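You operate a simulated robot arm through the tools that you are given. There is no shell and no other tool. Be economical: measure what you need, move in short steps, check, and stop when the job is done.

Carry out the task below with a simulated two-armed robot. There is one attempt and no reset: what you move stays moved.

JOB
Hold the pink bowl on the top of the white chest steady with one hand, lift the purple pad out of it with the other and set it down on the top of the white chest. Set down upright: purple pad.
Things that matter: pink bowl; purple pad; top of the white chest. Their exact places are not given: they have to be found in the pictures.

Only the result counts: the job must be done as asked and must still hold three seconds after the hand-in. Knocking over, shifting, dropping, spilling or breaking anything else fails it.

ROBOT AND FRAMES
Two 7-joint arms with two-finger parallel grippers on one trunk, on a base that drives. Base frame: it is fixed to the floor where the robot stands at the start and does not move with it; the origin is under the middle of the robot, x ahead of it, y to its left, z up; the surface under the hand at the start is at about z = 960. Lengths are in mm, angles in rad, forces in N, time in s.
The left shoulder is at the start at [50, 168, 1182], the right one opposite. With the tool pointing down near the work surface each hand reaches from about 200 to 660 mm from the robot's upright axis, wherever it stands, measured 20 degrees to its own side. Places, roughly: top of the white chest [500, 100, 1000]. Payload 1.57 kg a hand.
The tool frame of a hand sits at the grasp point between the pads (the TCP): z along the fingers, y along the line on which they close. The tips reach 30 mm beyond it. Largest opening 80 mm; finger width 17, thickness 12; the body of the gripper, 40 by 82 mm, starts 80 mm behind the TCP.
Orientation is that of the tool frame in the base frame, as [roll, pitch, yaw] about the fixed x, y, z axes, in that order (R = Rz(yaw) Ry(pitch) Rx(roll)). With the fingers straight down and closing along the base's y, the tool's x points along the base's -x, its y along +y and its z along -z.

CONTROLS
- The arms move only by the tool apply_moves. It takes "left_moves", "right_moves" or both (then of equal length, played together; a hand with none holds still); each is a list of rows, each a list of 7 numbers: the shift along the tool's x, y, z in units of 20 mm (1.0 is 20 mm), then the turn, a rotation vector about the tool's x, y, z in units of 5 degrees (1.0 is 5 degrees), then the closure in counts, from 0 (fully open) to 255 (shut). In form: [[x, y, z, wx, wy, wz, grip], ...]. A call has 1 to 8 rows; each row shifts and turns the commanded pose from where the row before left it, along the tool's axes as they then stand. A call with a number of a shift or a turn outside -1 to 1 is refused whole. A row lasts 0.2 s, in which the tool goes at most 50 mm and 0.15 rad; a call with a longer step from one row to the next is refused whole, and so is a gripper value outside its range. Where a pose cannot be reached the arm comes as near as it can. A force on the tool above 40 N (or 10 N above the force at the start of the call, whichever is more), or a blocked arm, ends the call early, and 0.2 s more pass. Each finger travels about 45 mm/s and halts on what it meets, pressing with about 39 N; the grip force reading is that of the motor and also rises with nothing between the fingers. The clock runs only during rows and for 0.2 s after the last one: add rows that do not move to give the fingers time. The reply holds the time, the measured pose of the TCP, the force on the tool along the base axes, the opening and the grip force, in the units named above and with some noise, with the torque about the TCP (base axes, N m) and any sound that the robot's microphone picked up.
- Cameras (640 x 400 px; columns grow to the right, rows downward): "scene" is now at [127.7, 11.2, 1401.9]; the picture's right is [0.14, -0.99, 0.00], its down [-0.50, -0.07, -0.87] and it looks along [0.86, 0.12, -0.50] (base axes); focal length 227 px, centre (320, 200). "left" rides on the left gripper at [72, 7, -122] in its tool frame; the picture's right is [-0.09, 1.00, 0.00], its down [-0.84, -0.08, -0.54] and it looks along [-0.54, -0.05, 0.84] (tool axes); focal length 238 px, centre (320, 200). "right" rides on the right gripper at [72, -7, -122] in its tool frame; the picture's right is [0.09, 1.00, 0.00], its down [-0.84, 0.08, -0.54] and it looks along [-0.54, 0.05, 0.84] (tool axes); focal length 238 px, centre (320, 200).
- grab_frame(camera): a new picture of that camera. The clock stands still meanwhile.
- move_column(by): slides the trunk up (or, below 0, down) by that many mm; the arms and the scene camera ride with it, the base frame stays. It gives what a move gives, with no picture.
- roll_base(legs): drives the robot by 1 to 6 legs, each [ahead, left, turn to the left] in mm, mm and rad, along the robot's own axes; the way and the turn of a leg run together, so that a leg with both is an arc; at most 1500 mm and 3.142 rad a leg. The arms and the cameras ride along, it lands a little off, and it stops where it bumps. It gives what a move gives.
- pan_tilt(pan, tilt): turns the head with the scene camera to pan (to the left, within 1.396 rad either way) and tilt (down, from -0.506 to 1.204), counted from straight ahead of the robot. It gives what a move gives.
- probe_pixels(camera, pixels): for up to 12 pixels [column, row] of the newest picture of that camera ("zoom" is the newest enlarged one), the place [x, y, z] in the base frame of the surface seen there, good to about 2 mm. The clock stands still meanwhile.
- enlarge(camera, box): a new picture of the part [left, top, right, bottom] of that camera's present view, enlarged. The clock stands still meanwhile.
- sign_off(): hands the job in; it is judged then, once.

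Go step by step. Measure first, check grasps and placings, and put right what went wrong. The budget is 80 turns and 62 pictures, counting those below and the enlarged ones. Unless the task says otherwise, let go and move clear before handing in, and close with one line.

The tools are called as a command line: name --argument value ..., lists and objects as JSON in quotes. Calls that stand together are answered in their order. apply_moves: Moves the arms, as the interface text tells. Its arguments: {"type":"object","properties":{"left_moves":{"type":"array","items":{"type":"array","items":{"type":"number"}}},"right_moves":{"type":"array","items":{"type":"array","items":{"type":"number"}}}},"required":[]} The other tools are called the same way: move_column (by) slides the trunk up or down; roll_base (legs) drives the base; pan_tilt (pan, tilt) turns the head that bears the scene camera; grab_frame (camera) takes a picture; probe_pixels (camera, pixels) gives the place of the surface under pixels of a picture; enlarge (camera, box) takes an enlarged picture of a part of a camera's view; sign_off () hands the job in.

At the start:

```text
time: 0.0
left_tool_pos: [344.4, 50.7, 1257.9]
left_orientation: [-3.141, 0.002, 3.141]
left_ft_force: [0.0, 0.9, 0.1]
left_wrist_torque: [-0.02, 0.01, -0.01]
left_gripper_width: 80.3
left_grasp_force: 0.1
right_tool_pos: [492.8, -290.1, 1209.0]
right_orientation: [-3.141, 0.0, 3.141]
right_ft_force: [-1.2, 0.5, 0.4]
right_wrist_torque: [0.02, -0.02, -0.03]
right_gripper_width: 80.2
right_grasp_force: 0.0
trunk travel left (down, up): [-350.0, 93.0]
robot x, y, heading: [-1.7, -0.8, 0.003]
head pan, tilt: [0.136, 0.525]
```

scene: 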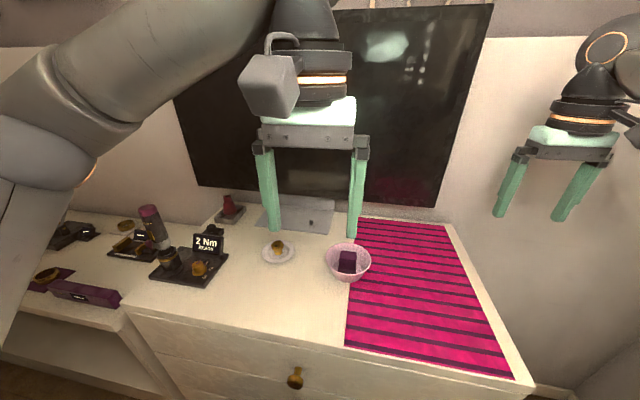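
right: 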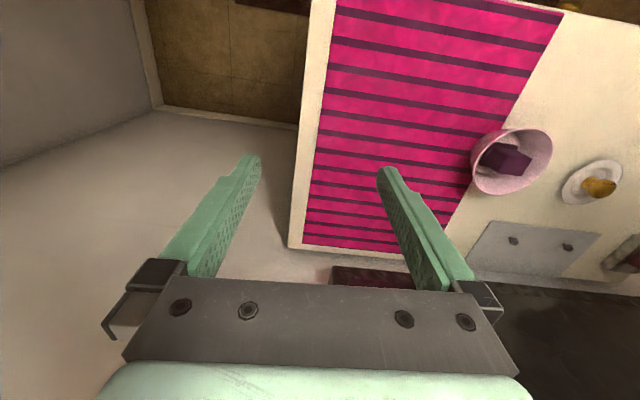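
left: 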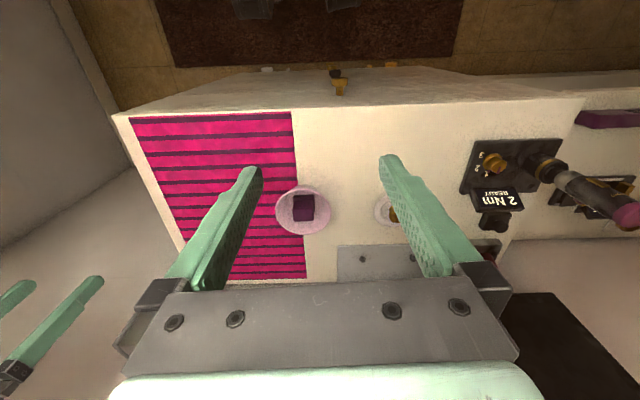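

The bowl is at about scene (348,262) with the purple pad in it. I enlarge that part to measure it.

enlarge --camera "scene" --box '[300, 225, 396, 285]'

enlarge --camera "left" --box '[260, 170, 356, 230]'

```text
6.67 times, centred on (348, 255) of scene
```

zoom: 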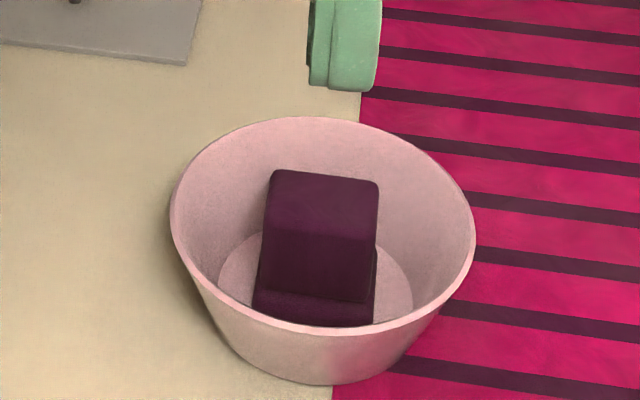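

```text
6.67 times, centred on (308, 200) of left
```

zoom: 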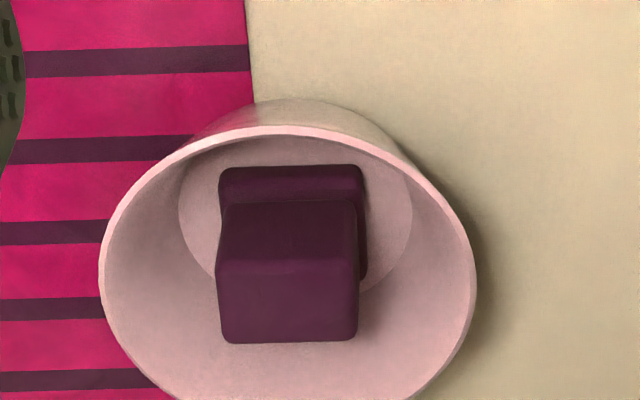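

The pad is a stepped block, with a low ledge at the near side and a taller part behind. I probe points on it, the rim, the bowl floor and the chest top.

probe_pixels --camera "zoom" --pixels '[[225, 335], [350, 335], [225, 265], [350, 265], [230, 208], [350, 208], [228, 175], [355, 175], [390, 220], [105, 290], [472, 290], [290, 131]]'

probe_pixels --camera "scene" --pixels '[[347, 243], [326, 256], [371, 262], [348, 274], [349, 280], [300, 280], [380, 285], [336, 270], [278, 246], [310, 215]]'

```text
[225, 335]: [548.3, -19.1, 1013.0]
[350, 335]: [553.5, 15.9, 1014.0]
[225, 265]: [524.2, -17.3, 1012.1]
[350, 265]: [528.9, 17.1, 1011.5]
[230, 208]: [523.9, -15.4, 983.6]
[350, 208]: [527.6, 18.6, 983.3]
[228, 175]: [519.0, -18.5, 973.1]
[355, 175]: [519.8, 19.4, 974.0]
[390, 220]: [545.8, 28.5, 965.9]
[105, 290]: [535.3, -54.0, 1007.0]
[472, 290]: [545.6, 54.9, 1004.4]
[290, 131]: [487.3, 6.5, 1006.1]
```

```text
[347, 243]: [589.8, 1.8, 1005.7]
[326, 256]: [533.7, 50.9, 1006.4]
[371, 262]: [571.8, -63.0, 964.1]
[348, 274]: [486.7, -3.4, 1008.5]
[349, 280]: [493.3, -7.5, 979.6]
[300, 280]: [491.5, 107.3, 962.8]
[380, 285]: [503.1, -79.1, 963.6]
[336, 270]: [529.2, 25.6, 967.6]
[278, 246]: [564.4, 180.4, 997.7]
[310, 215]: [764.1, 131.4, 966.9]
```

The bowl centre is about (538.5, 0.5), with the rim at z 1006 and radius about 53. The pad's top is at z 1013, about 35 mm wide in y and yawed about -5°. The right hand will pinch the near-right rim, tilted 30°, and the left hand will lift. I turn both hands up here first.

apply_moves --right_moves '[[0, 0, 0, 0, 0, 1, 100], [0, 0, 0, 0, 0, 1, 150], [0, 0, 0, 0, 0, 1, 210], [0, 0, 0, 0, 0, 1, 210], [0, 0, 0, 0, 0, 1, 210], [0, 0, 0, 0, 0, 1, 210], [0, 0, 0, 0, 0, 1, 210], [0, 0, 0, 0, 0, 1, 210]]' --left_moves '[[0, 0, 0, 0, 0, 1, 50], [0, 0, 0, 0, 1, 0, 90], [0, 0, 0, 0, 1, 0, 90], [0, 0, 0, 0, 0, 0, 90], [0, 0, 0, 0, 0, 0, 90], [0, 0, 0, 0, 0, 0, 90], [0, 0, 0, 0, 0, 0, 90], [0, 0, 0, 0, 0, 0, 90]]'

apply_moves --right_moves '[[0, 0, 0, 0, 0, 1, 210], [0, 0, 0, -1, 0, 0, 210], [0, 0, 0, -1, 0, 0, 210], [0, 0, 0, -1, 0, 0, 210], [0, 0, 0, -1, 0, 0, 210], [0, 0, 0, -1, 0, 0, 210], [0, 0, 0, -1, 0, 0, 210], [0, 0, 0, 0, 0, 0, 210]]'

```text
time: 1.8
left_tool_pos: [343.5, 49.9, 1257.9]
left_orientation: [3.141, -0.175, 3.055]
left_ft_force: [0.2, 0.5, -0.1]
left_wrist_torque: [0.02, 0.03, -0.01]
left_gripper_width: 52.0
left_grasp_force: 0.0
right_tool_pos: [490.9, -289.8, 1209.2]
right_orientation: [3.141, -0.001, 2.44]
right_ft_force: [0.6, -0.7, 0.0]
right_wrist_torque: [0.01, 0.0, -0.01]
right_gripper_width: 14.0
right_grasp_force: 0.1
trunk travel left (down, up): [-350.0, 93.0]
robot x, y, heading: [-0.1, 1.4, -0.003]
head pan, tilt: [0.136, 0.525]
```

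```text
time: 3.6
left_tool_pos: [345.4, 51.4, 1257.8]
left_orientation: [-3.141, -0.174, 3.053]
left_ft_force: [0.7, 0.5, 0.2]
left_wrist_torque: [0.03, 0.02, -0.03]
left_gripper_width: 51.9
left_grasp_force: 0.0
right_tool_pos: [492.1, -289.7, 1209.5]
right_orientation: [2.616, -0.001, 2.356]
right_ft_force: [-0.6, 0.4, -0.2]
right_wrist_torque: [-0.01, 0.01, 0.0]
right_gripper_width: 13.9
right_grasp_force: 0.0
trunk travel left (down, up): [-350.0, 93.0]
robot x, y, heading: [0.4, 1.1, -0.001]
head pan, tilt: [0.136, 0.525]
```

Both hands are oriented. I move the right hand towards a point 60 mm back from the rim along its approach, then look.

apply_moves --right_moves '[[0.95, 0.33, 0.95, 0, 0, 0, 210], [0.95, 0.33, 0.95, 0, 0, 0, 210], [0.95, 0.33, 0.95, 0, 0, 0, 210], [0.95, 0.33, 0.95, 0, 0, 0, 210], [0.95, 0.33, 0.95, 0, 0, 0, 210], [0.95, 0.33, 0.95, 0, 0, 0, 210], [0.95, 0.33, 0.95, 0, 0, 0, 210], [0.95, 0.33, 0.95, 0, 0, 0, 210]]'

apply_moves --right_moves '[[0.5, 0.17, 0.98, 0, 0, 0, 210], [0.5, 0.16, 0.98, 0, 0, 0, 210], [0, 0, 0, 0, 0, 0, 210]]'

grab_frame --camera "right"

grab_frame --camera "scene"

```text
time: 5.4
left_tool_pos: [343.6, 50.8, 1257.5]
left_orientation: [3.142, -0.176, 3.054]
left_ft_force: [-0.6, 0.0, -0.4]
left_wrist_torque: [0.03, 0.0, 0.0]
left_gripper_width: 51.7
left_grasp_force: 0.1
right_tool_pos: [470.9, -99.1, 1103.1]
right_orientation: [2.619, 0.0, 2.354]
right_ft_force: [0.1, -0.4, -0.9]
right_wrist_torque: [0.01, 0.01, 0.01]
right_gripper_width: 14.0
right_grasp_force: 0.2
trunk travel left (down, up): [-350.0, 93.0]
robot x, y, heading: [2.1, 0.9, -0.001]
head pan, tilt: [0.136, 0.525]
```

```text
time: 6.2
left_tool_pos: [343.7, 51.2, 1258.6]
left_orientation: [-3.141, -0.173, 3.054]
left_ft_force: [0.5, 0.7, -0.8]
left_wrist_torque: [0.01, 0.0, 0.0]
left_gripper_width: 51.5
left_grasp_force: 0.0
right_tool_pos: [473.8, -65.5, 1072.2]
right_orientation: [2.617, 0.0, 2.354]
right_ft_force: [0.4, 0.6, -1.4]
right_wrist_torque: [-0.01, 0.01, 0.0]
right_gripper_width: 14.1
right_grasp_force: 0.1
trunk travel left (down, up): [-350.0, 93.0]
robot x, y, heading: [0.9, 0.1, -0.002]
head pan, tilt: [0.136, 0.525]
```

```text
56 pictures are left
```

right: 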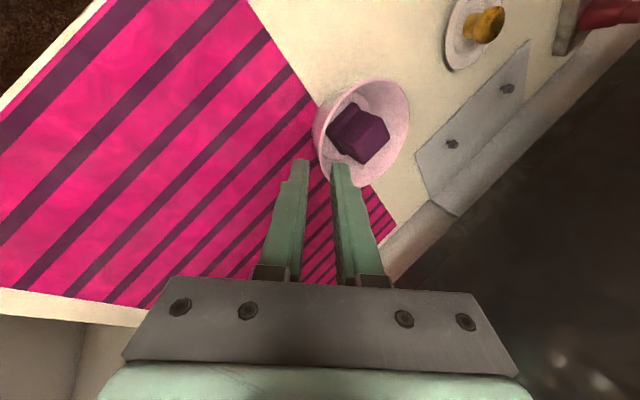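

```text
55 pictures are left
```

scene: 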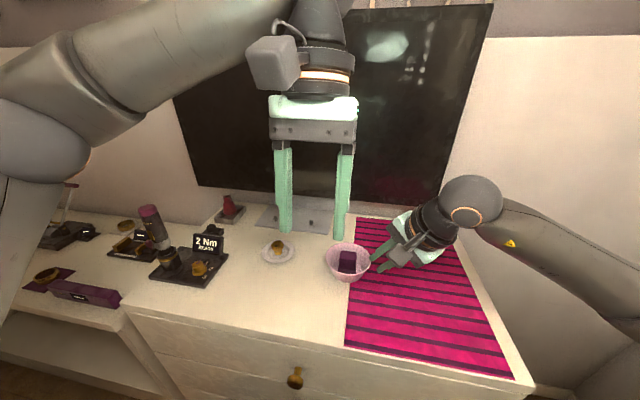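

The right fingers straddle the line to the near-right rim, around pixel (318,165) in the right view. I probe the rim to fine-tune.

enlarge --camera "right" --box '[272, 65, 432, 195]'

```text
3.08 times, centred on (352, 130) of right
```

zoom: 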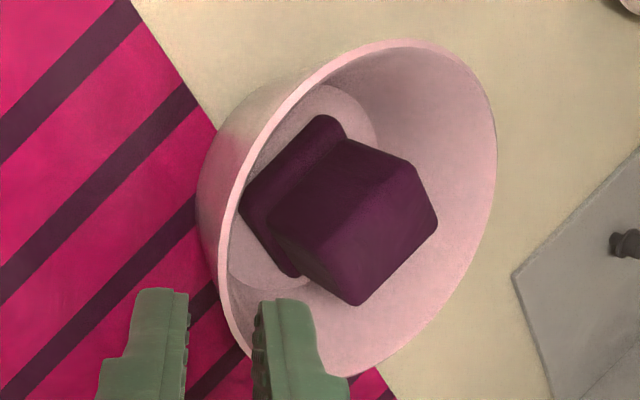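

probe_pixels --camera "zoom" --pixels '[[222, 235], [221, 270], [227, 310], [241, 170], [340, 66], [491, 190], [430, 43], [205, 215], [300, 275], [268, 225], [245, 205]]'

```text
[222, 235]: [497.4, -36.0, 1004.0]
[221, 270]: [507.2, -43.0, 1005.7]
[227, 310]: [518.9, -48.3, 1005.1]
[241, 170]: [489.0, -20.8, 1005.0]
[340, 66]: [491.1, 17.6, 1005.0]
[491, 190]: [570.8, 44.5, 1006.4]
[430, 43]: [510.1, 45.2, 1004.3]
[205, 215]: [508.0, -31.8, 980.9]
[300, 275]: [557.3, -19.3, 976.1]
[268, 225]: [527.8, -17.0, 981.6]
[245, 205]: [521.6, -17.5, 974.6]
```

apply_moves --right_moves '[[0, 0.02, 0.7, 0, 0, 0, 210], [0, 0.02, 0.7, 0, 0, 0, 210], [0, 0, 0.7, 0, 0, 0, 210], [0, 0, 0.6, 0, 0, 0, 210], [0, 0, 0.25, 0, 0, 0, 210], [0, 0, 0, 0, 0, 0, 210]]'

enlarge --camera "right" --box '[240, 80, 432, 200]'

enlarge --camera "scene" --box '[300, 205, 428, 285]'

```text
time: 7.6
left_tool_pos: [343.9, 50.3, 1258.7]
left_orientation: [-3.141, -0.174, 3.055]
left_ft_force: [0.3, -0.4, -0.1]
left_wrist_torque: [0.02, 0.01, 0.03]
left_gripper_width: 52.1
left_grasp_force: 0.1
right_tool_pos: [496.6, -42.8, 1022.4]
right_orientation: [2.618, -0.001, 2.353]
right_ft_force: [-1.0, -0.7, -0.1]
right_wrist_torque: [0.0, 0.02, -0.01]
right_gripper_width: 13.9
right_grasp_force: 0.1
trunk travel left (down, up): [-350.0, 93.0]
robot x, y, heading: [-1.2, 1.8, 0.002]
head pan, tilt: [0.136, 0.525]
```

```text
3.33 times, centred on (336, 140) of right
```

zoom: 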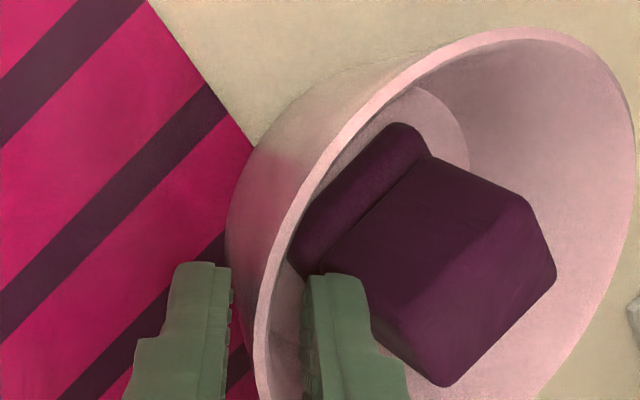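

```text
5.00 times, centred on (364, 245) of scene
```

zoom: 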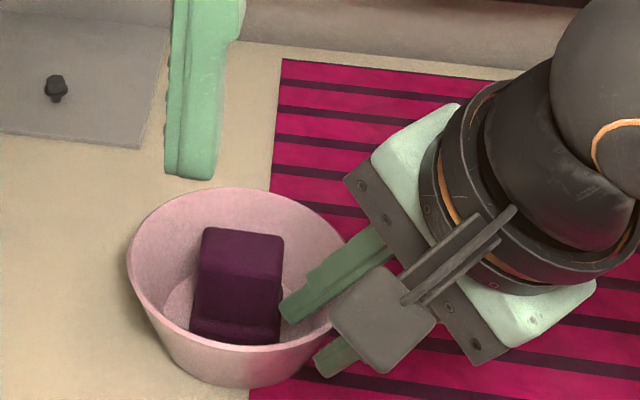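

The rim wall sits midway between the right fingers (zoom column 265). I close gently in steps and watch the width.

apply_moves --right_moves '[[0, 0, 0, 0, 0, 0, 222], [0, 0, 0, 0, 0, 0, 230], [0, 0, 0, 0, 0, 0, 236], [0, 0, 0, 0, 0, 0, 240], [0, 0, 0, 0, 0, 0, 242], [0, 0, 0, 0, 0, 0, 242]]'

enlarge --camera "right" --box '[240, 80, 432, 200]'

```text
time: 9.0
left_tool_pos: [343.3, 51.0, 1258.3]
left_orientation: [-3.141, -0.175, 3.055]
left_ft_force: [0.4, 1.1, 0.4]
left_wrist_torque: [0.01, 0.02, 0.02]
left_gripper_width: 51.6
left_grasp_force: 0.0
right_tool_pos: [496.4, -43.6, 1021.2]
right_orientation: [2.617, 0.0, 2.355]
right_ft_force: [0.4, -0.1, 1.4]
right_wrist_torque: [0.02, 0.02, -0.05]
right_gripper_width: 6.0
right_grasp_force: 2.8
trunk travel left (down, up): [-350.0, 93.0]
robot x, y, heading: [3.7, -2.6, -0.0]
head pan, tilt: [0.136, 0.525]
```

```text
3.33 times, centred on (336, 140) of right
```

zoom: 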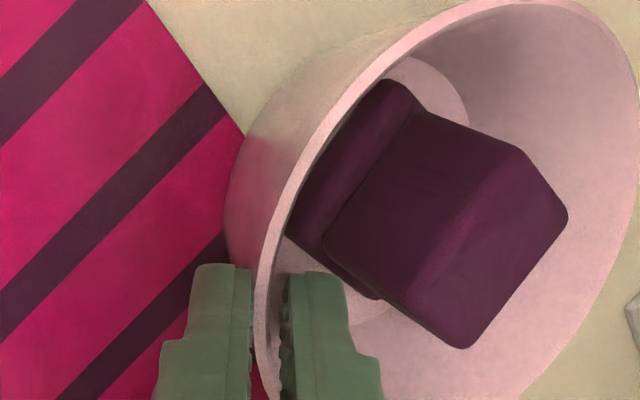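

The fingers touch the wall at width 6.0, force 2.8. I check whether the bowl tilted.

enlarge --camera "scene" --box '[300, 205, 428, 285]'

probe_pixels --camera "zoom" --pixels '[[131, 250], [235, 190], [250, 351], [180, 335], [215, 245], [275, 250], [210, 233], [280, 238], [300, 205], [205, 270], [270, 275]]'

```text
5.00 times, centred on (364, 245) of scene
```

zoom: 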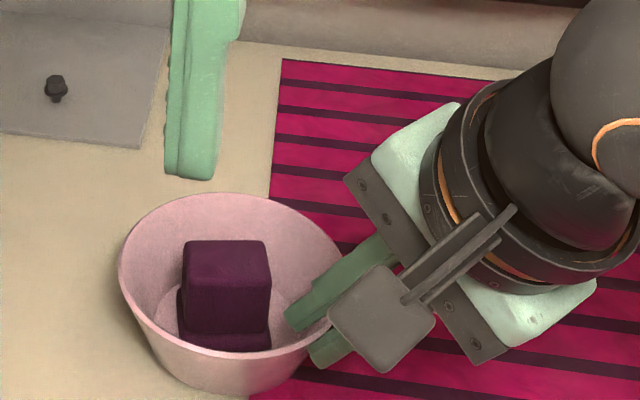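

```text
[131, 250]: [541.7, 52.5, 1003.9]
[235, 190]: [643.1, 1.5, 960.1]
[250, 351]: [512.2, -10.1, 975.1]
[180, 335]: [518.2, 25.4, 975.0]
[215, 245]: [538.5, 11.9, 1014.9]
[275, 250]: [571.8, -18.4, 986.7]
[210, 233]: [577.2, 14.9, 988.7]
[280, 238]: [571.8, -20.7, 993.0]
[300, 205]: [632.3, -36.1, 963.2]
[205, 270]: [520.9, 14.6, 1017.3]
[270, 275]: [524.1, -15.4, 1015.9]
```

The bowl shifted a few mm and the pad looks turned a little. I re-measure from the left camera and the scene.

enlarge --camera "left" --box '[250, 150, 362, 220]'

```text
5.71 times, centred on (306, 185) of left
```

zoom: 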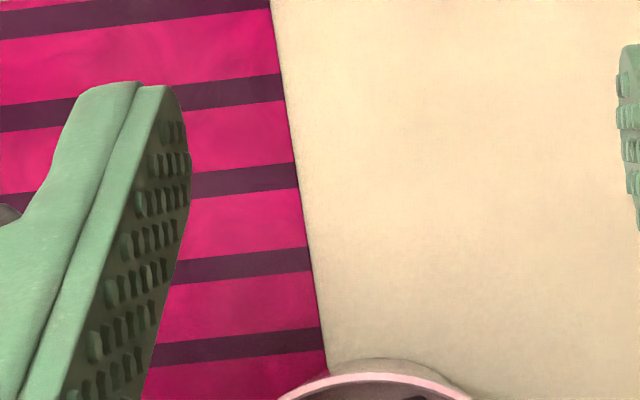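

apply_moves --left_moves '[[-0.86, 0, 0.34, 0, 0, 0, 90], [-0.86, 0, 0.34, 0, 0, 0, 90], [-0.86, 0, 0.34, 0, 0, 0, 90], [-0.86, 0, 0.34, 0, 0, 0, 90], [-0.86, 0, 0.34, 0, 0, 0, 90], [-0.86, 0, 0.34, 0, 0, 0, 90], [-0.86, 0, 0.34, 0, 0, 0, 90], [-0.86, 0, 0.34, 0, 0, 0, 90]]'

grab_frame --camera "left"

grab_frame --camera "scene"

```text
time: 10.8
left_tool_pos: [469.8, 40.5, 1180.7]
left_orientation: [-3.141, -0.174, 3.053]
left_ft_force: [-0.1, 0.1, -0.1]
left_wrist_torque: [0.0, 0.04, 0.0]
left_gripper_width: 51.6
left_grasp_force: 0.1
right_tool_pos: [496.3, -42.4, 1022.2]
right_orientation: [2.618, -0.002, 2.357]
right_ft_force: [0.9, -1.0, 1.0]
right_wrist_torque: [-0.03, 0.04, -0.02]
right_gripper_width: 5.7
right_grasp_force: 6.0
trunk travel left (down, up): [-350.0, 93.0]
robot x, y, heading: [3.1, -1.1, -0.001]
head pan, tilt: [0.136, 0.525]
```

```text
48 pictures are left
```

left: 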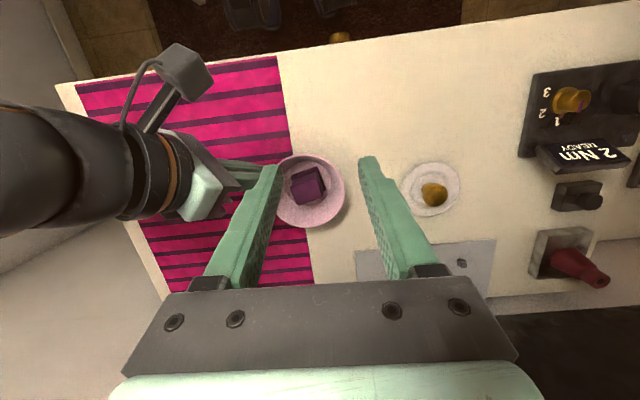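

```text
47 pictures are left
```

scene: 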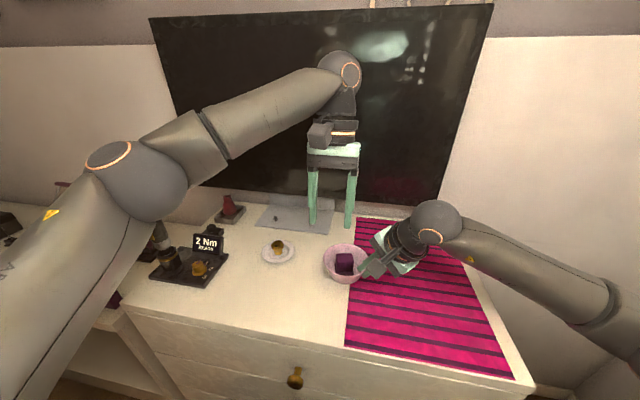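

enlarge --camera "left" --box '[260, 145, 372, 235]'

```text
4.44 times, centred on (316, 190) of left
```

zoom: 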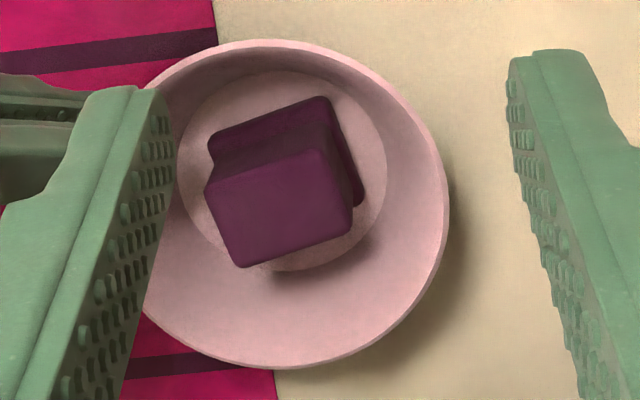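

probe_pixels --camera "zoom" --pixels '[[211, 190], [315, 157], [242, 260], [346, 228], [278, 210], [215, 140], [322, 102], [362, 195], [270, 45], [443, 200], [300, 363], [370, 130]]'

```text
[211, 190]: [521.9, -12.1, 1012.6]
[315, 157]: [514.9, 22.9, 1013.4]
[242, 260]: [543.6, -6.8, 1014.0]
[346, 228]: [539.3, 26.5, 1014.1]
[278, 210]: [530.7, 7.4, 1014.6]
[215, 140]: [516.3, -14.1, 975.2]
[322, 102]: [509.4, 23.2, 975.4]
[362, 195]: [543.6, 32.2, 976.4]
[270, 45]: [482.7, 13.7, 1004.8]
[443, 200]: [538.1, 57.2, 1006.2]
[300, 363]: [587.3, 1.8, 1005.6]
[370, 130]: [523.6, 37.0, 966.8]
```

The pad's top now has its centre at about (530.5, 7.5, 1014) and yaw about +10°. The rim is still level at z 1005. I turn the left hand 15°, narrow its opening to 44 mm and move it above the pad.

apply_moves --left_moves '[[0, 0, 0, 0, 0, -1, 114], [0, 0, 0, 0, 0, -1, 114], [0, 0, 0, 0, 0, -1, 114], [0, 0, 0, 0, 0, 0, 114]]'

```text
time: 11.8
left_tool_pos: [467.7, 38.3, 1180.5]
left_orientation: [3.096, -0.167, -2.962]
left_ft_force: [0.4, 0.0, 0.0]
left_wrist_torque: [0.01, 0.01, 0.0]
left_gripper_width: 44.3
left_grasp_force: 0.0
right_tool_pos: [496.1, -43.6, 1023.3]
right_orientation: [2.618, 0.0, 2.356]
right_ft_force: [1.1, 1.1, 0.2]
right_wrist_torque: [0.02, 0.02, 0.0]
right_gripper_width: 5.0
right_grasp_force: 0.9
trunk travel left (down, up): [-350.0, 93.0]
robot x, y, heading: [1.2, -0.0, -0.003]
head pan, tilt: [0.136, 0.525]
```

That turn left a 2.6° sideways lean, so I correct it and move above the pad.

apply_moves --left_moves '[[0, 0, 0, 0.52, 0, 0, 114], [-0.9, -0.42, 0.77, 0, 0, 0, 114], [-0.9, -0.42, 0.77, 0, 0, 0, 114], [-0.9, -0.42, 0.77, 0, 0, 0, 114], [-0.9, -0.42, 0.77, 0, 0, 0, 114], [-0.9, -0.42, 0.77, 0, 0, 0, 114], [0, 0, 0, 0, 0, 0, 114]]'

grab_frame --camera "left"

grab_frame --camera "scene"

```text
time: 13.4
left_tool_pos: [544.1, 15.6, 1088.0]
left_orientation: [-3.141, -0.169, -2.964]
left_ft_force: [-0.2, -0.7, 0.2]
left_wrist_torque: [-0.01, 0.04, -0.02]
left_gripper_width: 44.2
left_grasp_force: 0.1
left hand out of reach, approached as far as the arm can: row 6
right_tool_pos: [496.4, -42.5, 1022.8]
right_orientation: [2.617, 0.0, 2.358]
right_ft_force: [0.8, 0.3, 0.7]
right_wrist_torque: [-0.01, 0.02, 0.02]
right_gripper_width: 5.5
right_grasp_force: 1.1
trunk travel left (down, up): [-350.0, 93.0]
robot x, y, heading: [2.8, 0.8, -0.002]
head pan, tilt: [0.136, 0.525]
```

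```text
45 pictures are left
```

left: 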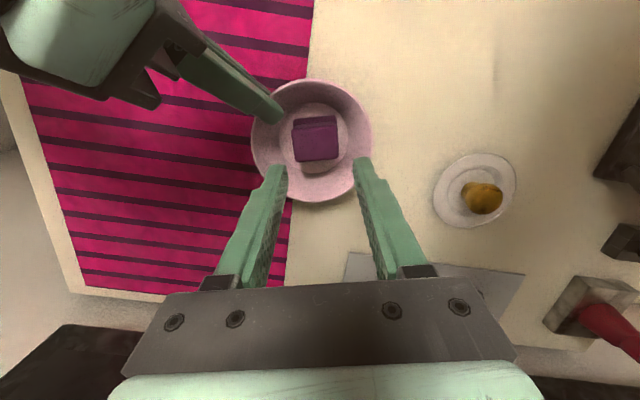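

```text
44 pictures are left
```

scene: 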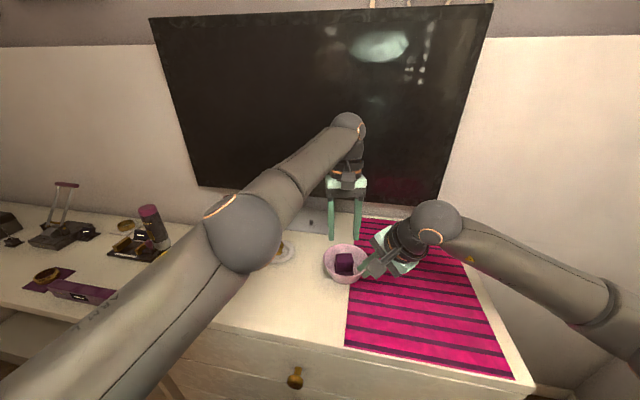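

The lean puts the left arm at the edge of its reach. I halve the lean and read the pose again.

apply_moves --left_moves '[[0.3, 0, 0, 0, -1, 0, 114], [0, 0, 0, 0, 0, 0, 114], [0, 0, 0, 0, 0, 0, 114]]'

enlarge --camera "left" --box '[240, 70, 400, 210]'

probe_pixels --camera "left" --pixels '[[297, 160], [335, 158], [316, 148]]'

```text
time: 14.2
left_tool_pos: [537.3, 14.4, 1088.7]
left_orientation: [3.141, -0.082, -2.961]
left_ft_force: [0.2, 0.3, 0.5]
left_wrist_torque: [0.02, -0.02, 0.0]
left_gripper_width: 44.2
left_grasp_force: 0.0
right_tool_pos: [496.7, -43.1, 1021.8]
right_orientation: [2.617, 0.0, 2.356]
right_ft_force: [1.3, 1.1, 1.8]
right_wrist_torque: [0.0, 0.0, 0.02]
right_gripper_width: 5.9
right_grasp_force: 1.3
trunk travel left (down, up): [-350.0, 93.0]
robot x, y, heading: [-0.4, 2.8, -0.002]
head pan, tilt: [0.136, 0.525]
```

```text
2.86 times, centred on (320, 140) of left
```

zoom: 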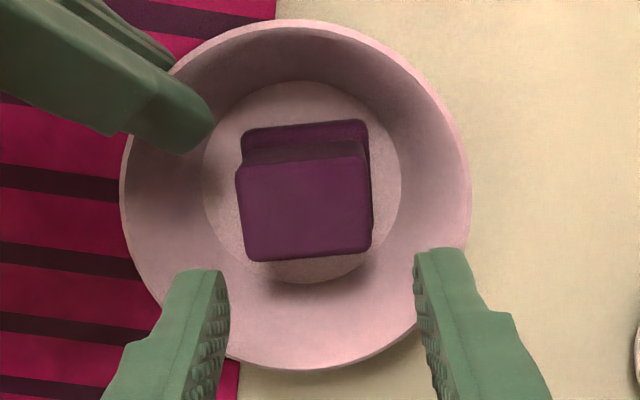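

```text
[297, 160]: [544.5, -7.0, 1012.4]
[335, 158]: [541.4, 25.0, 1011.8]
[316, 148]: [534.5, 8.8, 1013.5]
```

Alignment is good. I shift -5 mm in y and lower to just above the pad top, then check.

apply_moves --left_moves '[[-0.15, -0.12, 0.5, 0, 0, 0, 114], [-0.14, -0.12, 0.5, 0, 0, 0, 114], [0, 0, 0.5, 0, 0, 0, 114], [0, 0, 0.4, 0, 0, 0, 114], [0, 0, 0, 0, 0, 0, 114]]'

enlarge --camera "left" --box '[240, 90, 400, 210]'

enlarge --camera "scene" --box '[288, 180, 448, 290]'

```text
time: 15.4
left_tool_pos: [543.9, 10.2, 1049.6]
left_orientation: [-3.142, -0.081, -2.962]
left_ft_force: [-0.5, -0.4, -0.7]
left_wrist_torque: [-0.03, 0.02, 0.02]
left_gripper_width: 44.1
left_grasp_force: 0.2
right_tool_pos: [496.9, -43.0, 1022.8]
right_orientation: [2.616, -0.001, 2.355]
right_ft_force: [1.1, 1.3, 1.4]
right_wrist_torque: [0.05, -0.03, -0.02]
right_gripper_width: 5.7
right_grasp_force: 1.1
trunk travel left (down, up): [-350.0, 93.0]
robot x, y, heading: [1.9, 0.2, 0.002]
head pan, tilt: [0.136, 0.525]
```

```text
3.33 times, centred on (320, 150) of left
```

zoom: 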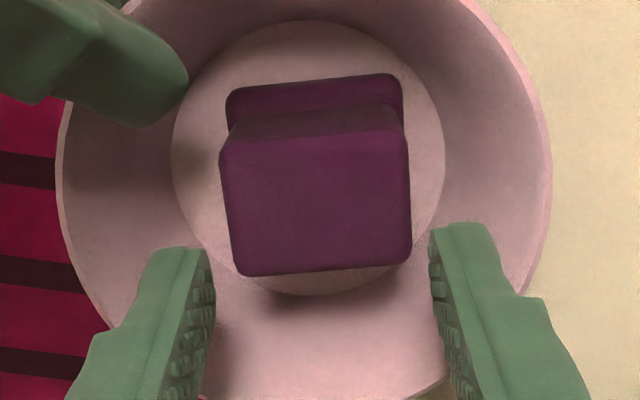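

```text
3.64 times, centred on (368, 235) of scene
```

zoom: 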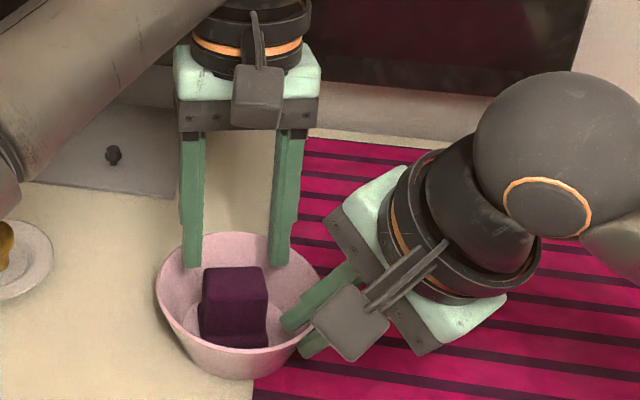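

The fingers are centred on the pad with a gap of about 4 mm each side. I lower 28 mm, easing 3 mm nearer.

apply_moves --left_moves '[[0.1, 0, 0.4, 0, 0, 0, 114], [0.05, 0, 0.4, 0, 0, 0, 114], [0, 0, 0.35, 0, 0, 0, 114], [0, 0, 0.25, 0, 0, 0, 114], [0, 0, 0, 0, 0, 0, 114]]'

enlarge --camera "left" --box '[240, 90, 400, 210]'

enlarge --camera "scene" --box '[300, 205, 412, 285]'

```text
time: 16.6
left_tool_pos: [536.3, 8.1, 1022.8]
left_orientation: [3.141, -0.083, -2.964]
left_ft_force: [-0.3, -0.1, -0.6]
left_wrist_torque: [0.01, 0.0, 0.01]
left_gripper_width: 44.0
left_grasp_force: 0.0
right_tool_pos: [496.2, -44.3, 1022.2]
right_orientation: [2.619, -0.001, 2.354]
right_ft_force: [0.0, 0.0, 1.3]
right_wrist_torque: [-0.03, -0.02, 0.0]
right_gripper_width: 5.6
right_grasp_force: 0.9
trunk travel left (down, up): [-350.0, 93.0]
robot x, y, heading: [-0.2, -1.6, 0.004]
head pan, tilt: [0.136, 0.525]
```

```text
3.33 times, centred on (320, 150) of left
```

zoom: 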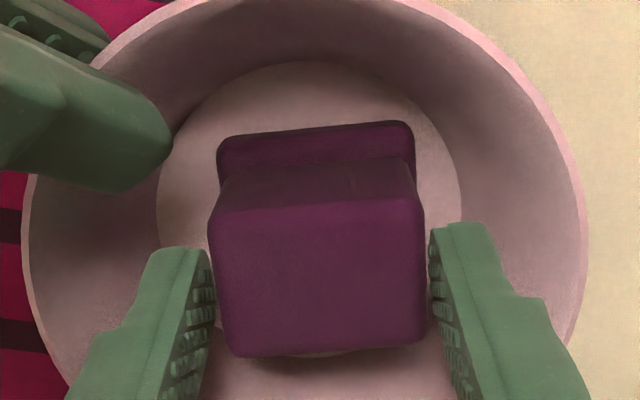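

```text
5.00 times, centred on (356, 245) of scene
```

zoom: 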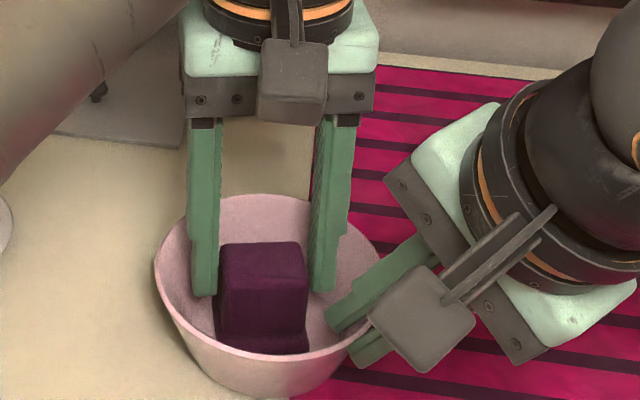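

The pad is between the left fingers. I close the left gripper while the right hand holds the rim.

apply_moves --left_moves '[[0, 0, 0, 0, 0, 0, 130], [0, 0, 0, 0, 0, 0, 145], [0, 0, 0, 0, 0, 0, 165], [0, 0, 0, 0, 0, 0, 180], [0, 0, 0, 0, 0, 0, 180]]'

enlarge --camera "left" --box '[240, 90, 400, 210]'

```text
time: 17.8
left_tool_pos: [537.0, 8.7, 1022.0]
left_orientation: [3.14, -0.083, -2.963]
left_ft_force: [0.5, 0.2, 0.4]
left_wrist_torque: [0.0, -0.01, 0.02]
left_gripper_width: 38.8
left_grasp_force: 38.6
right_tool_pos: [495.6, -44.4, 1022.3]
right_orientation: [2.617, -0.001, 2.355]
right_ft_force: [-0.6, -0.5, 0.9]
right_wrist_torque: [-0.02, -0.01, 0.0]
right_gripper_width: 5.2
right_grasp_force: 0.7
trunk travel left (down, up): [-350.0, 93.0]
robot x, y, heading: [-0.5, -1.7, 0.002]
head pan, tilt: [0.136, 0.525]
```

```text
3.33 times, centred on (320, 150) of left
```

zoom: 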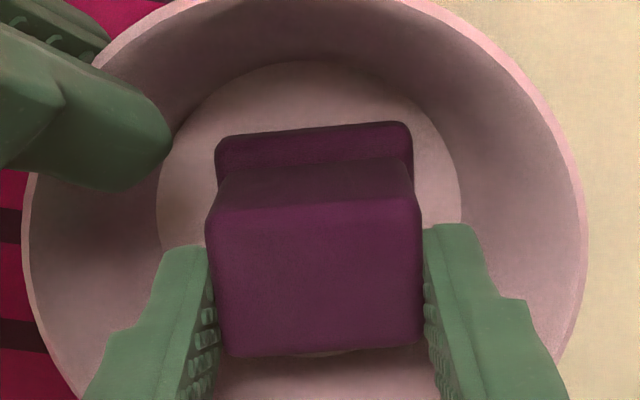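

The pad is gripped (38.8 mm, 38.6 N). I firm the right hand's hold a little, then lift straight up 40 mm.

apply_moves --right_moves '[[0, 0, 0, 0, 0, 0, 245], [0, 0, 0, 0, 0, 0, 247], [0, 0, 0, 0, 0, 0, 247], [0, 0, 0, 0, 0, 0, 247], [0, 0, 0, 0, 0, 0, 247], [0, 0, 0, 0, 0, 0, 247], [0, 0, 0, 0, 0, 0, 247]]' --left_moves '[[0, 0, 0, 0, 0, 0, 180], [0, 0, 0, 0, 0, 0, 180], [0.04, 0, -0.45, 0, 0, 0, 180], [0.04, 0, -0.5, 0, 0, 0, 180], [0.04, 0, -0.5, 0, 0, 0, 180], [0.04, 0, -0.5, 0, 0, 0, 180], [0, 0, 0, 0, 0, 0, 180]]'

enlarge --camera "scene" --box '[300, 205, 412, 285]'

```text
time: 19.4
left_tool_pos: [537.9, 8.4, 1062.2]
left_orientation: [3.141, -0.083, -2.962]
left_ft_force: [0.3, -0.7, -0.2]
left_wrist_torque: [0.01, -0.01, -0.01]
left_gripper_width: 38.9
left_grasp_force: 38.7
right_tool_pos: [496.5, -43.7, 1022.6]
right_orientation: [2.617, -0.002, 2.356]
right_ft_force: [0.0, 0.1, -1.7]
right_wrist_torque: [-0.1, 0.06, 0.0]
right_gripper_width: 3.4
right_grasp_force: 24.3
trunk travel left (down, up): [-350.0, 93.0]
robot x, y, heading: [-2.4, -1.8, 0.003]
head pan, tilt: [0.136, 0.525]
```

```text
5.00 times, centred on (356, 245) of scene
```

zoom: 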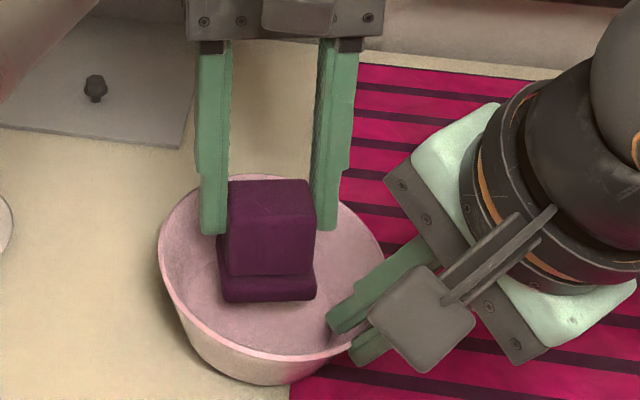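

The pad is out and hangs upright. The firmer pinch has tipped the bowl slightly, so I'll ease it down gently later. I raise the pad 60 mm more, then carry it left.

apply_moves --left_moves '[[0.06, 0, -0.75, 0, 0, 0, 180], [0.06, 0, -0.75, 0, 0, 0, 180], [0.06, 0, -0.75, 0, 0, 0, 180], [0.06, 0, -0.75, 0, 0, 0, 180], [0, 0, 0, 0, 0, 0, 180]]'

apply_moves --left_moves '[[0.2, 0.777, 0.017, 0, 0, 0, 180], [0.2, 0.777, 0.017, 0, 0, 0, 180], [0.2, 0.777, 0.017, 0, 0, 0, 180], [0.2, 0.777, 0.017, 0, 0, 0, 180], [0.2, 0.777, 0.017, 0, 0, 0, 180], [0.2, 0.777, 0.017, 0, 0, 0, 180], [0.2, 0.777, 0.017, 0, 0, 0, 180], [0, 0, 0, 0, 0, 0, 180]]'

grab_frame --camera "scene"

enlarge --camera "left" --box '[200, 60, 440, 210]'

```text
time: 20.6
left_tool_pos: [539.0, 9.0, 1122.1]
left_orientation: [3.14, -0.08, -2.963]
left_ft_force: [1.0, -0.1, -0.5]
left_wrist_torque: [0.01, -0.05, 0.0]
left_gripper_width: 38.7
left_grasp_force: 39.0
right_tool_pos: [496.4, -43.7, 1023.6]
right_orientation: [2.617, -0.001, 2.357]
right_ft_force: [0.2, 1.0, -1.7]
right_wrist_torque: [0.0, 0.04, 0.05]
right_gripper_width: 5.6
right_grasp_force: 3.9
trunk travel left (down, up): [-350.0, 93.0]
robot x, y, heading: [-2.0, 1.9, 0.001]
head pan, tilt: [0.136, 0.525]
```

```text
time: 22.4
left_tool_pos: [489.1, 109.5, 1121.0]
left_orientation: [-3.141, -0.082, -2.964]
left_ft_force: [-0.5, 0.3, -1.0]
left_wrist_torque: [-0.01, 0.0, 0.01]
left_gripper_width: 39.0
left_grasp_force: 38.9
right_tool_pos: [496.2, -43.2, 1021.5]
right_orientation: [2.619, 0.002, 2.357]
right_ft_force: [0.4, 0.7, -2.5]
right_wrist_torque: [-0.07, 0.03, 0.03]
right_gripper_width: 3.6
right_grasp_force: 20.7
trunk travel left (down, up): [-350.0, 93.0]
robot x, y, heading: [-0.4, 1.4, 0.0]
head pan, tilt: [0.136, 0.525]
```

```text
36 pictures are left
```

scene: 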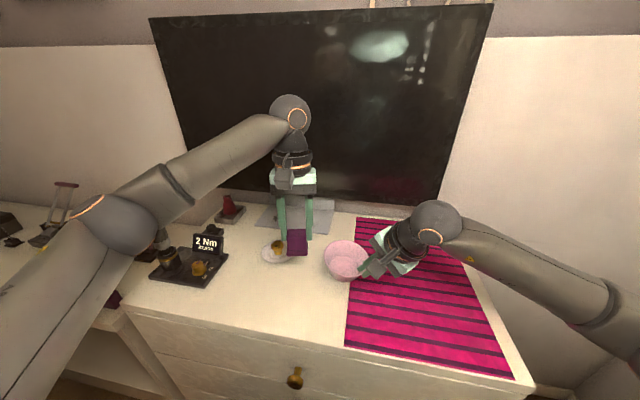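

```text
2.67 times, centred on (320, 135) of left
```

zoom: 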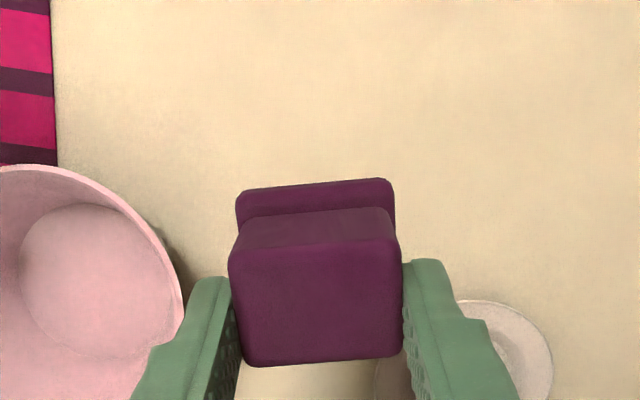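

The pad hangs clear, midway between bowl and plate. I lower it 92 mm while easing the right pinch back to its softer setting so the bowl settles.

apply_moves --left_moves '[[-0.06, 0, 0.75, 0, 0, 0, 180], [-0.06, 0, 0.75, 0, 0, 0, 180], [-0.06, 0, 0.75, 0, 0, 0, 180], [-0.06, 0, 0.75, 0, 0, 0, 180], [-0.06, 0, 0.75, 0, 0, 0, 180], [-0.06, 0, 0.75, 0, 0, 0, 180], [-0.01, 0, 0.1, 0, 0, 0, 180], [0, 0, 0, 0, 0, 0, 180]]' --right_moves '[[0, 0, 0, 0, 0, 0, 246], [0, 0, 0, 0, 0, 0, 245], [0, 0, 0, 0, 0, 0, 244], [0, 0, 0, 0, 0, 0, 243], [0, 0, 0, 0, 0, 0, 242], [0, 0, 0, 0, 0, 0, 241], [0, 0, 0, 0, 0, 0, 241], [0, 0, 0, 0, 0, 0, 241]]'

enlarge --camera "scene" --box '[240, 200, 400, 300]'

```text
time: 24.2
left_tool_pos: [490.3, 109.8, 1030.5]
left_orientation: [-3.14, -0.082, -2.964]
left_ft_force: [0.8, 0.5, -1.0]
left_wrist_torque: [0.0, -0.01, 0.0]
left_gripper_width: 39.2
left_grasp_force: 39.0
right_tool_pos: [496.9, -42.8, 1022.8]
right_orientation: [2.617, 0.001, 2.357]
right_ft_force: [0.9, 1.3, 0.4]
right_wrist_torque: [0.01, -0.03, -0.02]
right_gripper_width: 5.2
right_grasp_force: 1.0
trunk travel left (down, up): [-350.0, 93.0]
robot x, y, heading: [-0.8, -3.0, -0.0]
head pan, tilt: [0.136, 0.525]
```

```text
4.00 times, centred on (320, 250) of scene
```

zoom: 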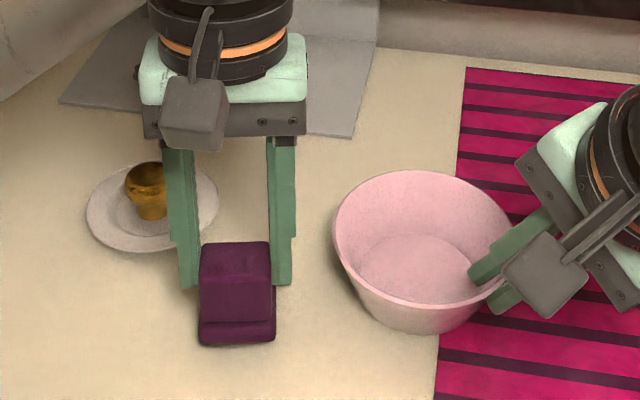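

The bowl has settled flat. I lower the pad slowly and watch the force.

apply_moves --left_moves '[[-0.01, 0, 0.15, 0, 0, 0, 180], [-0.01, 0, 0.15, 0, 0, 0, 180], [-0.01, 0, 0.1, 0, 0, 0, 180], [0, 0, 0.05, 0, 0, 0, 180], [0, 0, 0, 0, 0, 0, 180]]'

enlarge --camera "scene" --box '[270, 230, 334, 290]'

```text
time: 25.4
left_tool_pos: [490.1, 110.5, 1020.0]
left_orientation: [-3.141, -0.08, -2.962]
left_ft_force: [0.6, -0.7, -1.8]
left_wrist_torque: [0.02, 0.0, 0.0]
left_gripper_width: 38.9
left_grasp_force: 39.1
right_tool_pos: [496.2, -43.7, 1021.2]
right_orientation: [2.618, -0.001, 2.356]
right_ft_force: [-0.6, 0.8, 0.8]
right_wrist_torque: [0.02, 0.0, 0.02]
right_gripper_width: 5.5
right_grasp_force: 0.7
trunk travel left (down, up): [-350.0, 93.0]
robot x, y, heading: [1.8, -3.4, -0.0]
head pan, tilt: [0.136, 0.525]
```

```text
6.67 times, centred on (302, 260) of scene
```

zoom: 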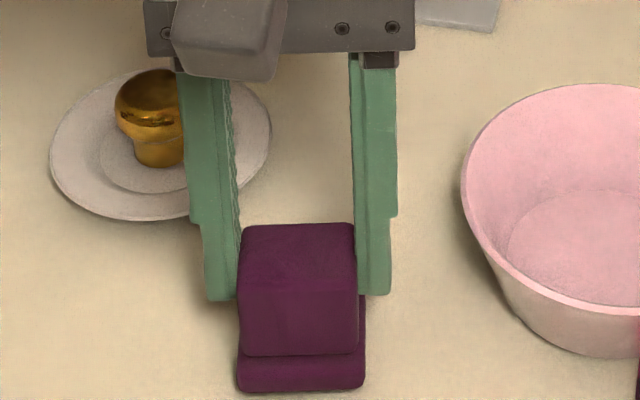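

No contact yet, so I continue in 1 mm steps.

apply_moves --left_moves '[[0, 0, 0.05, 0, 0, 0, 180], [0, 0, 0.05, 0, 0, 0, 180], [0, 0, 0, 0, 0, 0, 180]]'

```text
time: 26.2
left_tool_pos: [490.6, 109.8, 1019.1]
left_orientation: [3.141, -0.083, -2.965]
left_ft_force: [0.6, 0.6, -0.9]
left_wrist_torque: [-0.02, -0.01, 0.01]
left_gripper_width: 38.9
left_grasp_force: 39.1
right_tool_pos: [495.5, -43.2, 1021.9]
right_orientation: [2.618, 0.0, 2.356]
right_ft_force: [0.4, 0.4, 1.2]
right_wrist_torque: [0.0, -0.01, 0.01]
right_gripper_width: 5.4
right_grasp_force: 0.6
trunk travel left (down, up): [-350.0, 93.0]
robot x, y, heading: [0.3, -1.2, -0.001]
head pan, tilt: [0.136, 0.525]
```

apply_moves --left_moves '[[0, 0, 0.05, 0, 0, 0, 180], [0, 0, 0.05, 0, 0, 0, 180], [0, 0, 0, 0, 0, 0, 180]]'

enlarge --camera "scene" --box '[270, 230, 334, 290]'

probe_pixels --camera "zoom" --pixels '[[300, 235], [300, 275], [300, 380], [300, 388], [300, 396], [430, 350]]'

```text
time: 27.0
left_tool_pos: [490.1, 111.1, 1017.1]
left_orientation: [3.14, -0.081, -2.963]
left_ft_force: [0.0, 0.0, 0.5]
left_wrist_torque: [-0.01, 0.01, -0.03]
left_gripper_width: 38.8
left_grasp_force: 39.2
right_tool_pos: [496.4, -43.4, 1022.7]
right_orientation: [2.618, 0.0, 2.357]
right_ft_force: [0.5, 0.8, 0.1]
right_wrist_torque: [0.01, -0.01, 0.0]
right_gripper_width: 5.4
right_grasp_force: 0.7
trunk travel left (down, up): [-350.0, 93.0]
robot x, y, heading: [1.5, 1.9, -0.002]
head pan, tilt: [0.136, 0.525]
```

```text
6.67 times, centred on (302, 260) of scene
```

zoom: 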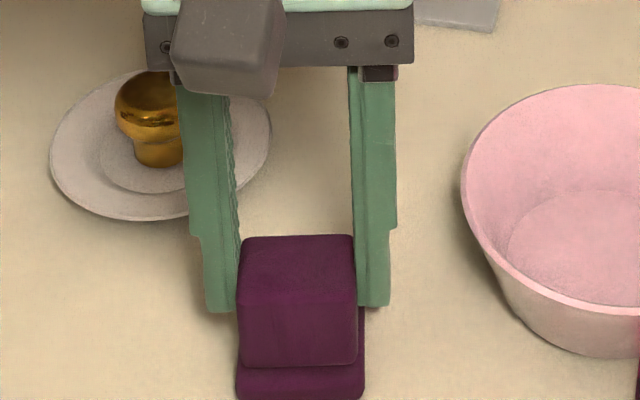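

```text
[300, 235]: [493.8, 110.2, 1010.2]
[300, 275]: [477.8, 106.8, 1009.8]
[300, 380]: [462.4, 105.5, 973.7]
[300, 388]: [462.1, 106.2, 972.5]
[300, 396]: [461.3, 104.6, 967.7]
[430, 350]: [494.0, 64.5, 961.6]
```

The pad's top is at z 1010, so its bottom is almost on the chest. Two more 1 mm steps.

apply_moves --left_moves '[[0, 0, 0.05, 0, 0, 0, 180], [0, 0, 0, 0, 0, 0, 180]]'

apply_moves --left_moves '[[0, 0, 0.05, 0, 0, 0, 180], [0, 0, 0, 0, 0, 0, 180]]'

```text
time: 27.6
left_tool_pos: [489.9, 111.0, 1016.4]
left_orientation: [-3.141, -0.079, -2.964]
left_ft_force: [0.9, 0.7, 2.0]
left_wrist_torque: [0.02, 0.07, -0.02]
left_gripper_width: 38.7
left_grasp_force: 39.1
right_tool_pos: [496.9, -43.9, 1022.3]
right_orientation: [2.618, -0.001, 2.355]
right_ft_force: [0.5, 0.6, 0.7]
right_wrist_torque: [0.03, -0.03, -0.02]
right_gripper_width: 5.4
right_grasp_force: 0.5
trunk travel left (down, up): [-350.0, 93.0]
robot x, y, heading: [-0.3, -0.9, 0.003]
head pan, tilt: [0.136, 0.525]
```

```text
time: 28.2
left_tool_pos: [489.1, 110.4, 1016.5]
left_orientation: [-3.14, -0.079, -2.961]
left_ft_force: [2.2, 1.3, 8.7]
left_wrist_torque: [0.11, 0.09, -0.05]
left_gripper_width: 38.7
left_grasp_force: 39.2
right_tool_pos: [496.1, -43.3, 1022.6]
right_orientation: [2.618, 0.0, 2.358]
right_ft_force: [1.1, 0.4, 0.6]
right_wrist_torque: [0.03, -0.01, -0.01]
right_gripper_width: 5.5
right_grasp_force: 0.5
trunk travel left (down, up): [-350.0, 93.0]
robot x, y, heading: [1.8, -0.0, -0.001]
head pan, tilt: [0.136, 0.525]
```

The upward force rose to 8.7 N, so the pad is on the chest. I open the left hand slowly to about 48 mm, and the right to about 14 mm.

apply_moves --left_moves '[[0, 0, -0.03, 0, 0, 0, 150], [0, 0, 0, 0, 0, 0, 130], [0, 0, 0, 0, 0, 0, 115], [0, 0, 0, 0, 0, 0, 100], [0, 0, 0, 0, 0, 0, 100]]' --right_moves '[[0, 0, 0, 0, 0, 0, 236], [0, 0, 0, 0, 0, 0, 228], [0, 0, 0, 0, 0, 0, 220], [0, 0, 0, 0, 0, 0, 212], [0, 0, 0, 0, 0, 0, 212]]'

enlarge --camera "right" --box '[240, 80, 432, 200]'

enlarge --camera "scene" --box '[260, 210, 404, 300]'

```text
time: 29.4
left_tool_pos: [489.9, 109.9, 1016.7]
left_orientation: [3.141, -0.084, -2.963]
left_ft_force: [-0.4, -0.2, 0.7]
left_wrist_torque: [0.01, 0.03, 0.02]
left_gripper_width: 48.6
left_grasp_force: 0.1
right_tool_pos: [495.0, -43.0, 1022.8]
right_orientation: [2.618, -0.001, 2.355]
right_ft_force: [-0.5, -0.1, -0.4]
right_wrist_torque: [0.02, 0.0, 0.0]
right_gripper_width: 13.5
right_grasp_force: 0.1
trunk travel left (down, up): [-350.0, 93.0]
robot x, y, heading: [-0.3, 4.1, 0.001]
head pan, tilt: [0.136, 0.525]
```

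```text
3.33 times, centred on (336, 140) of right
```

zoom: 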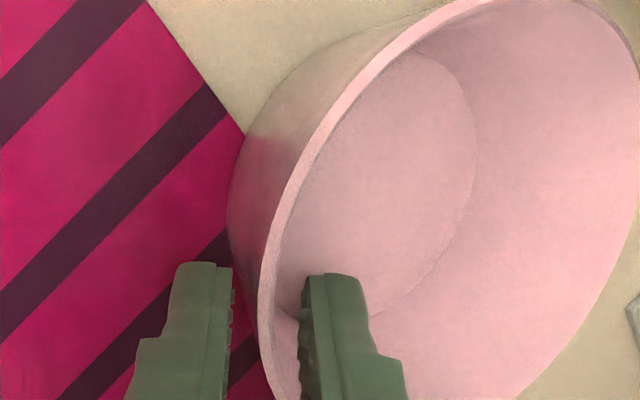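

```text
4.44 times, centred on (332, 255) of scene
```

zoom: 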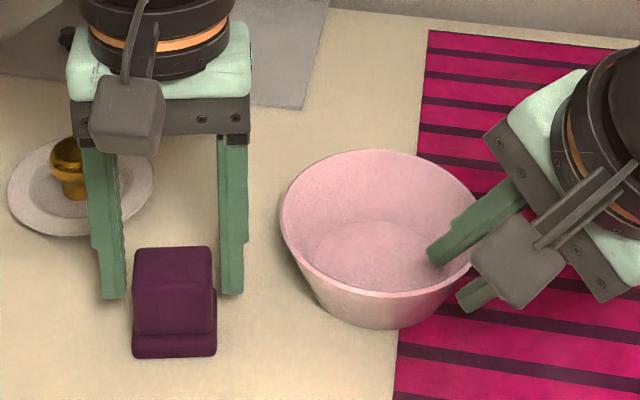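

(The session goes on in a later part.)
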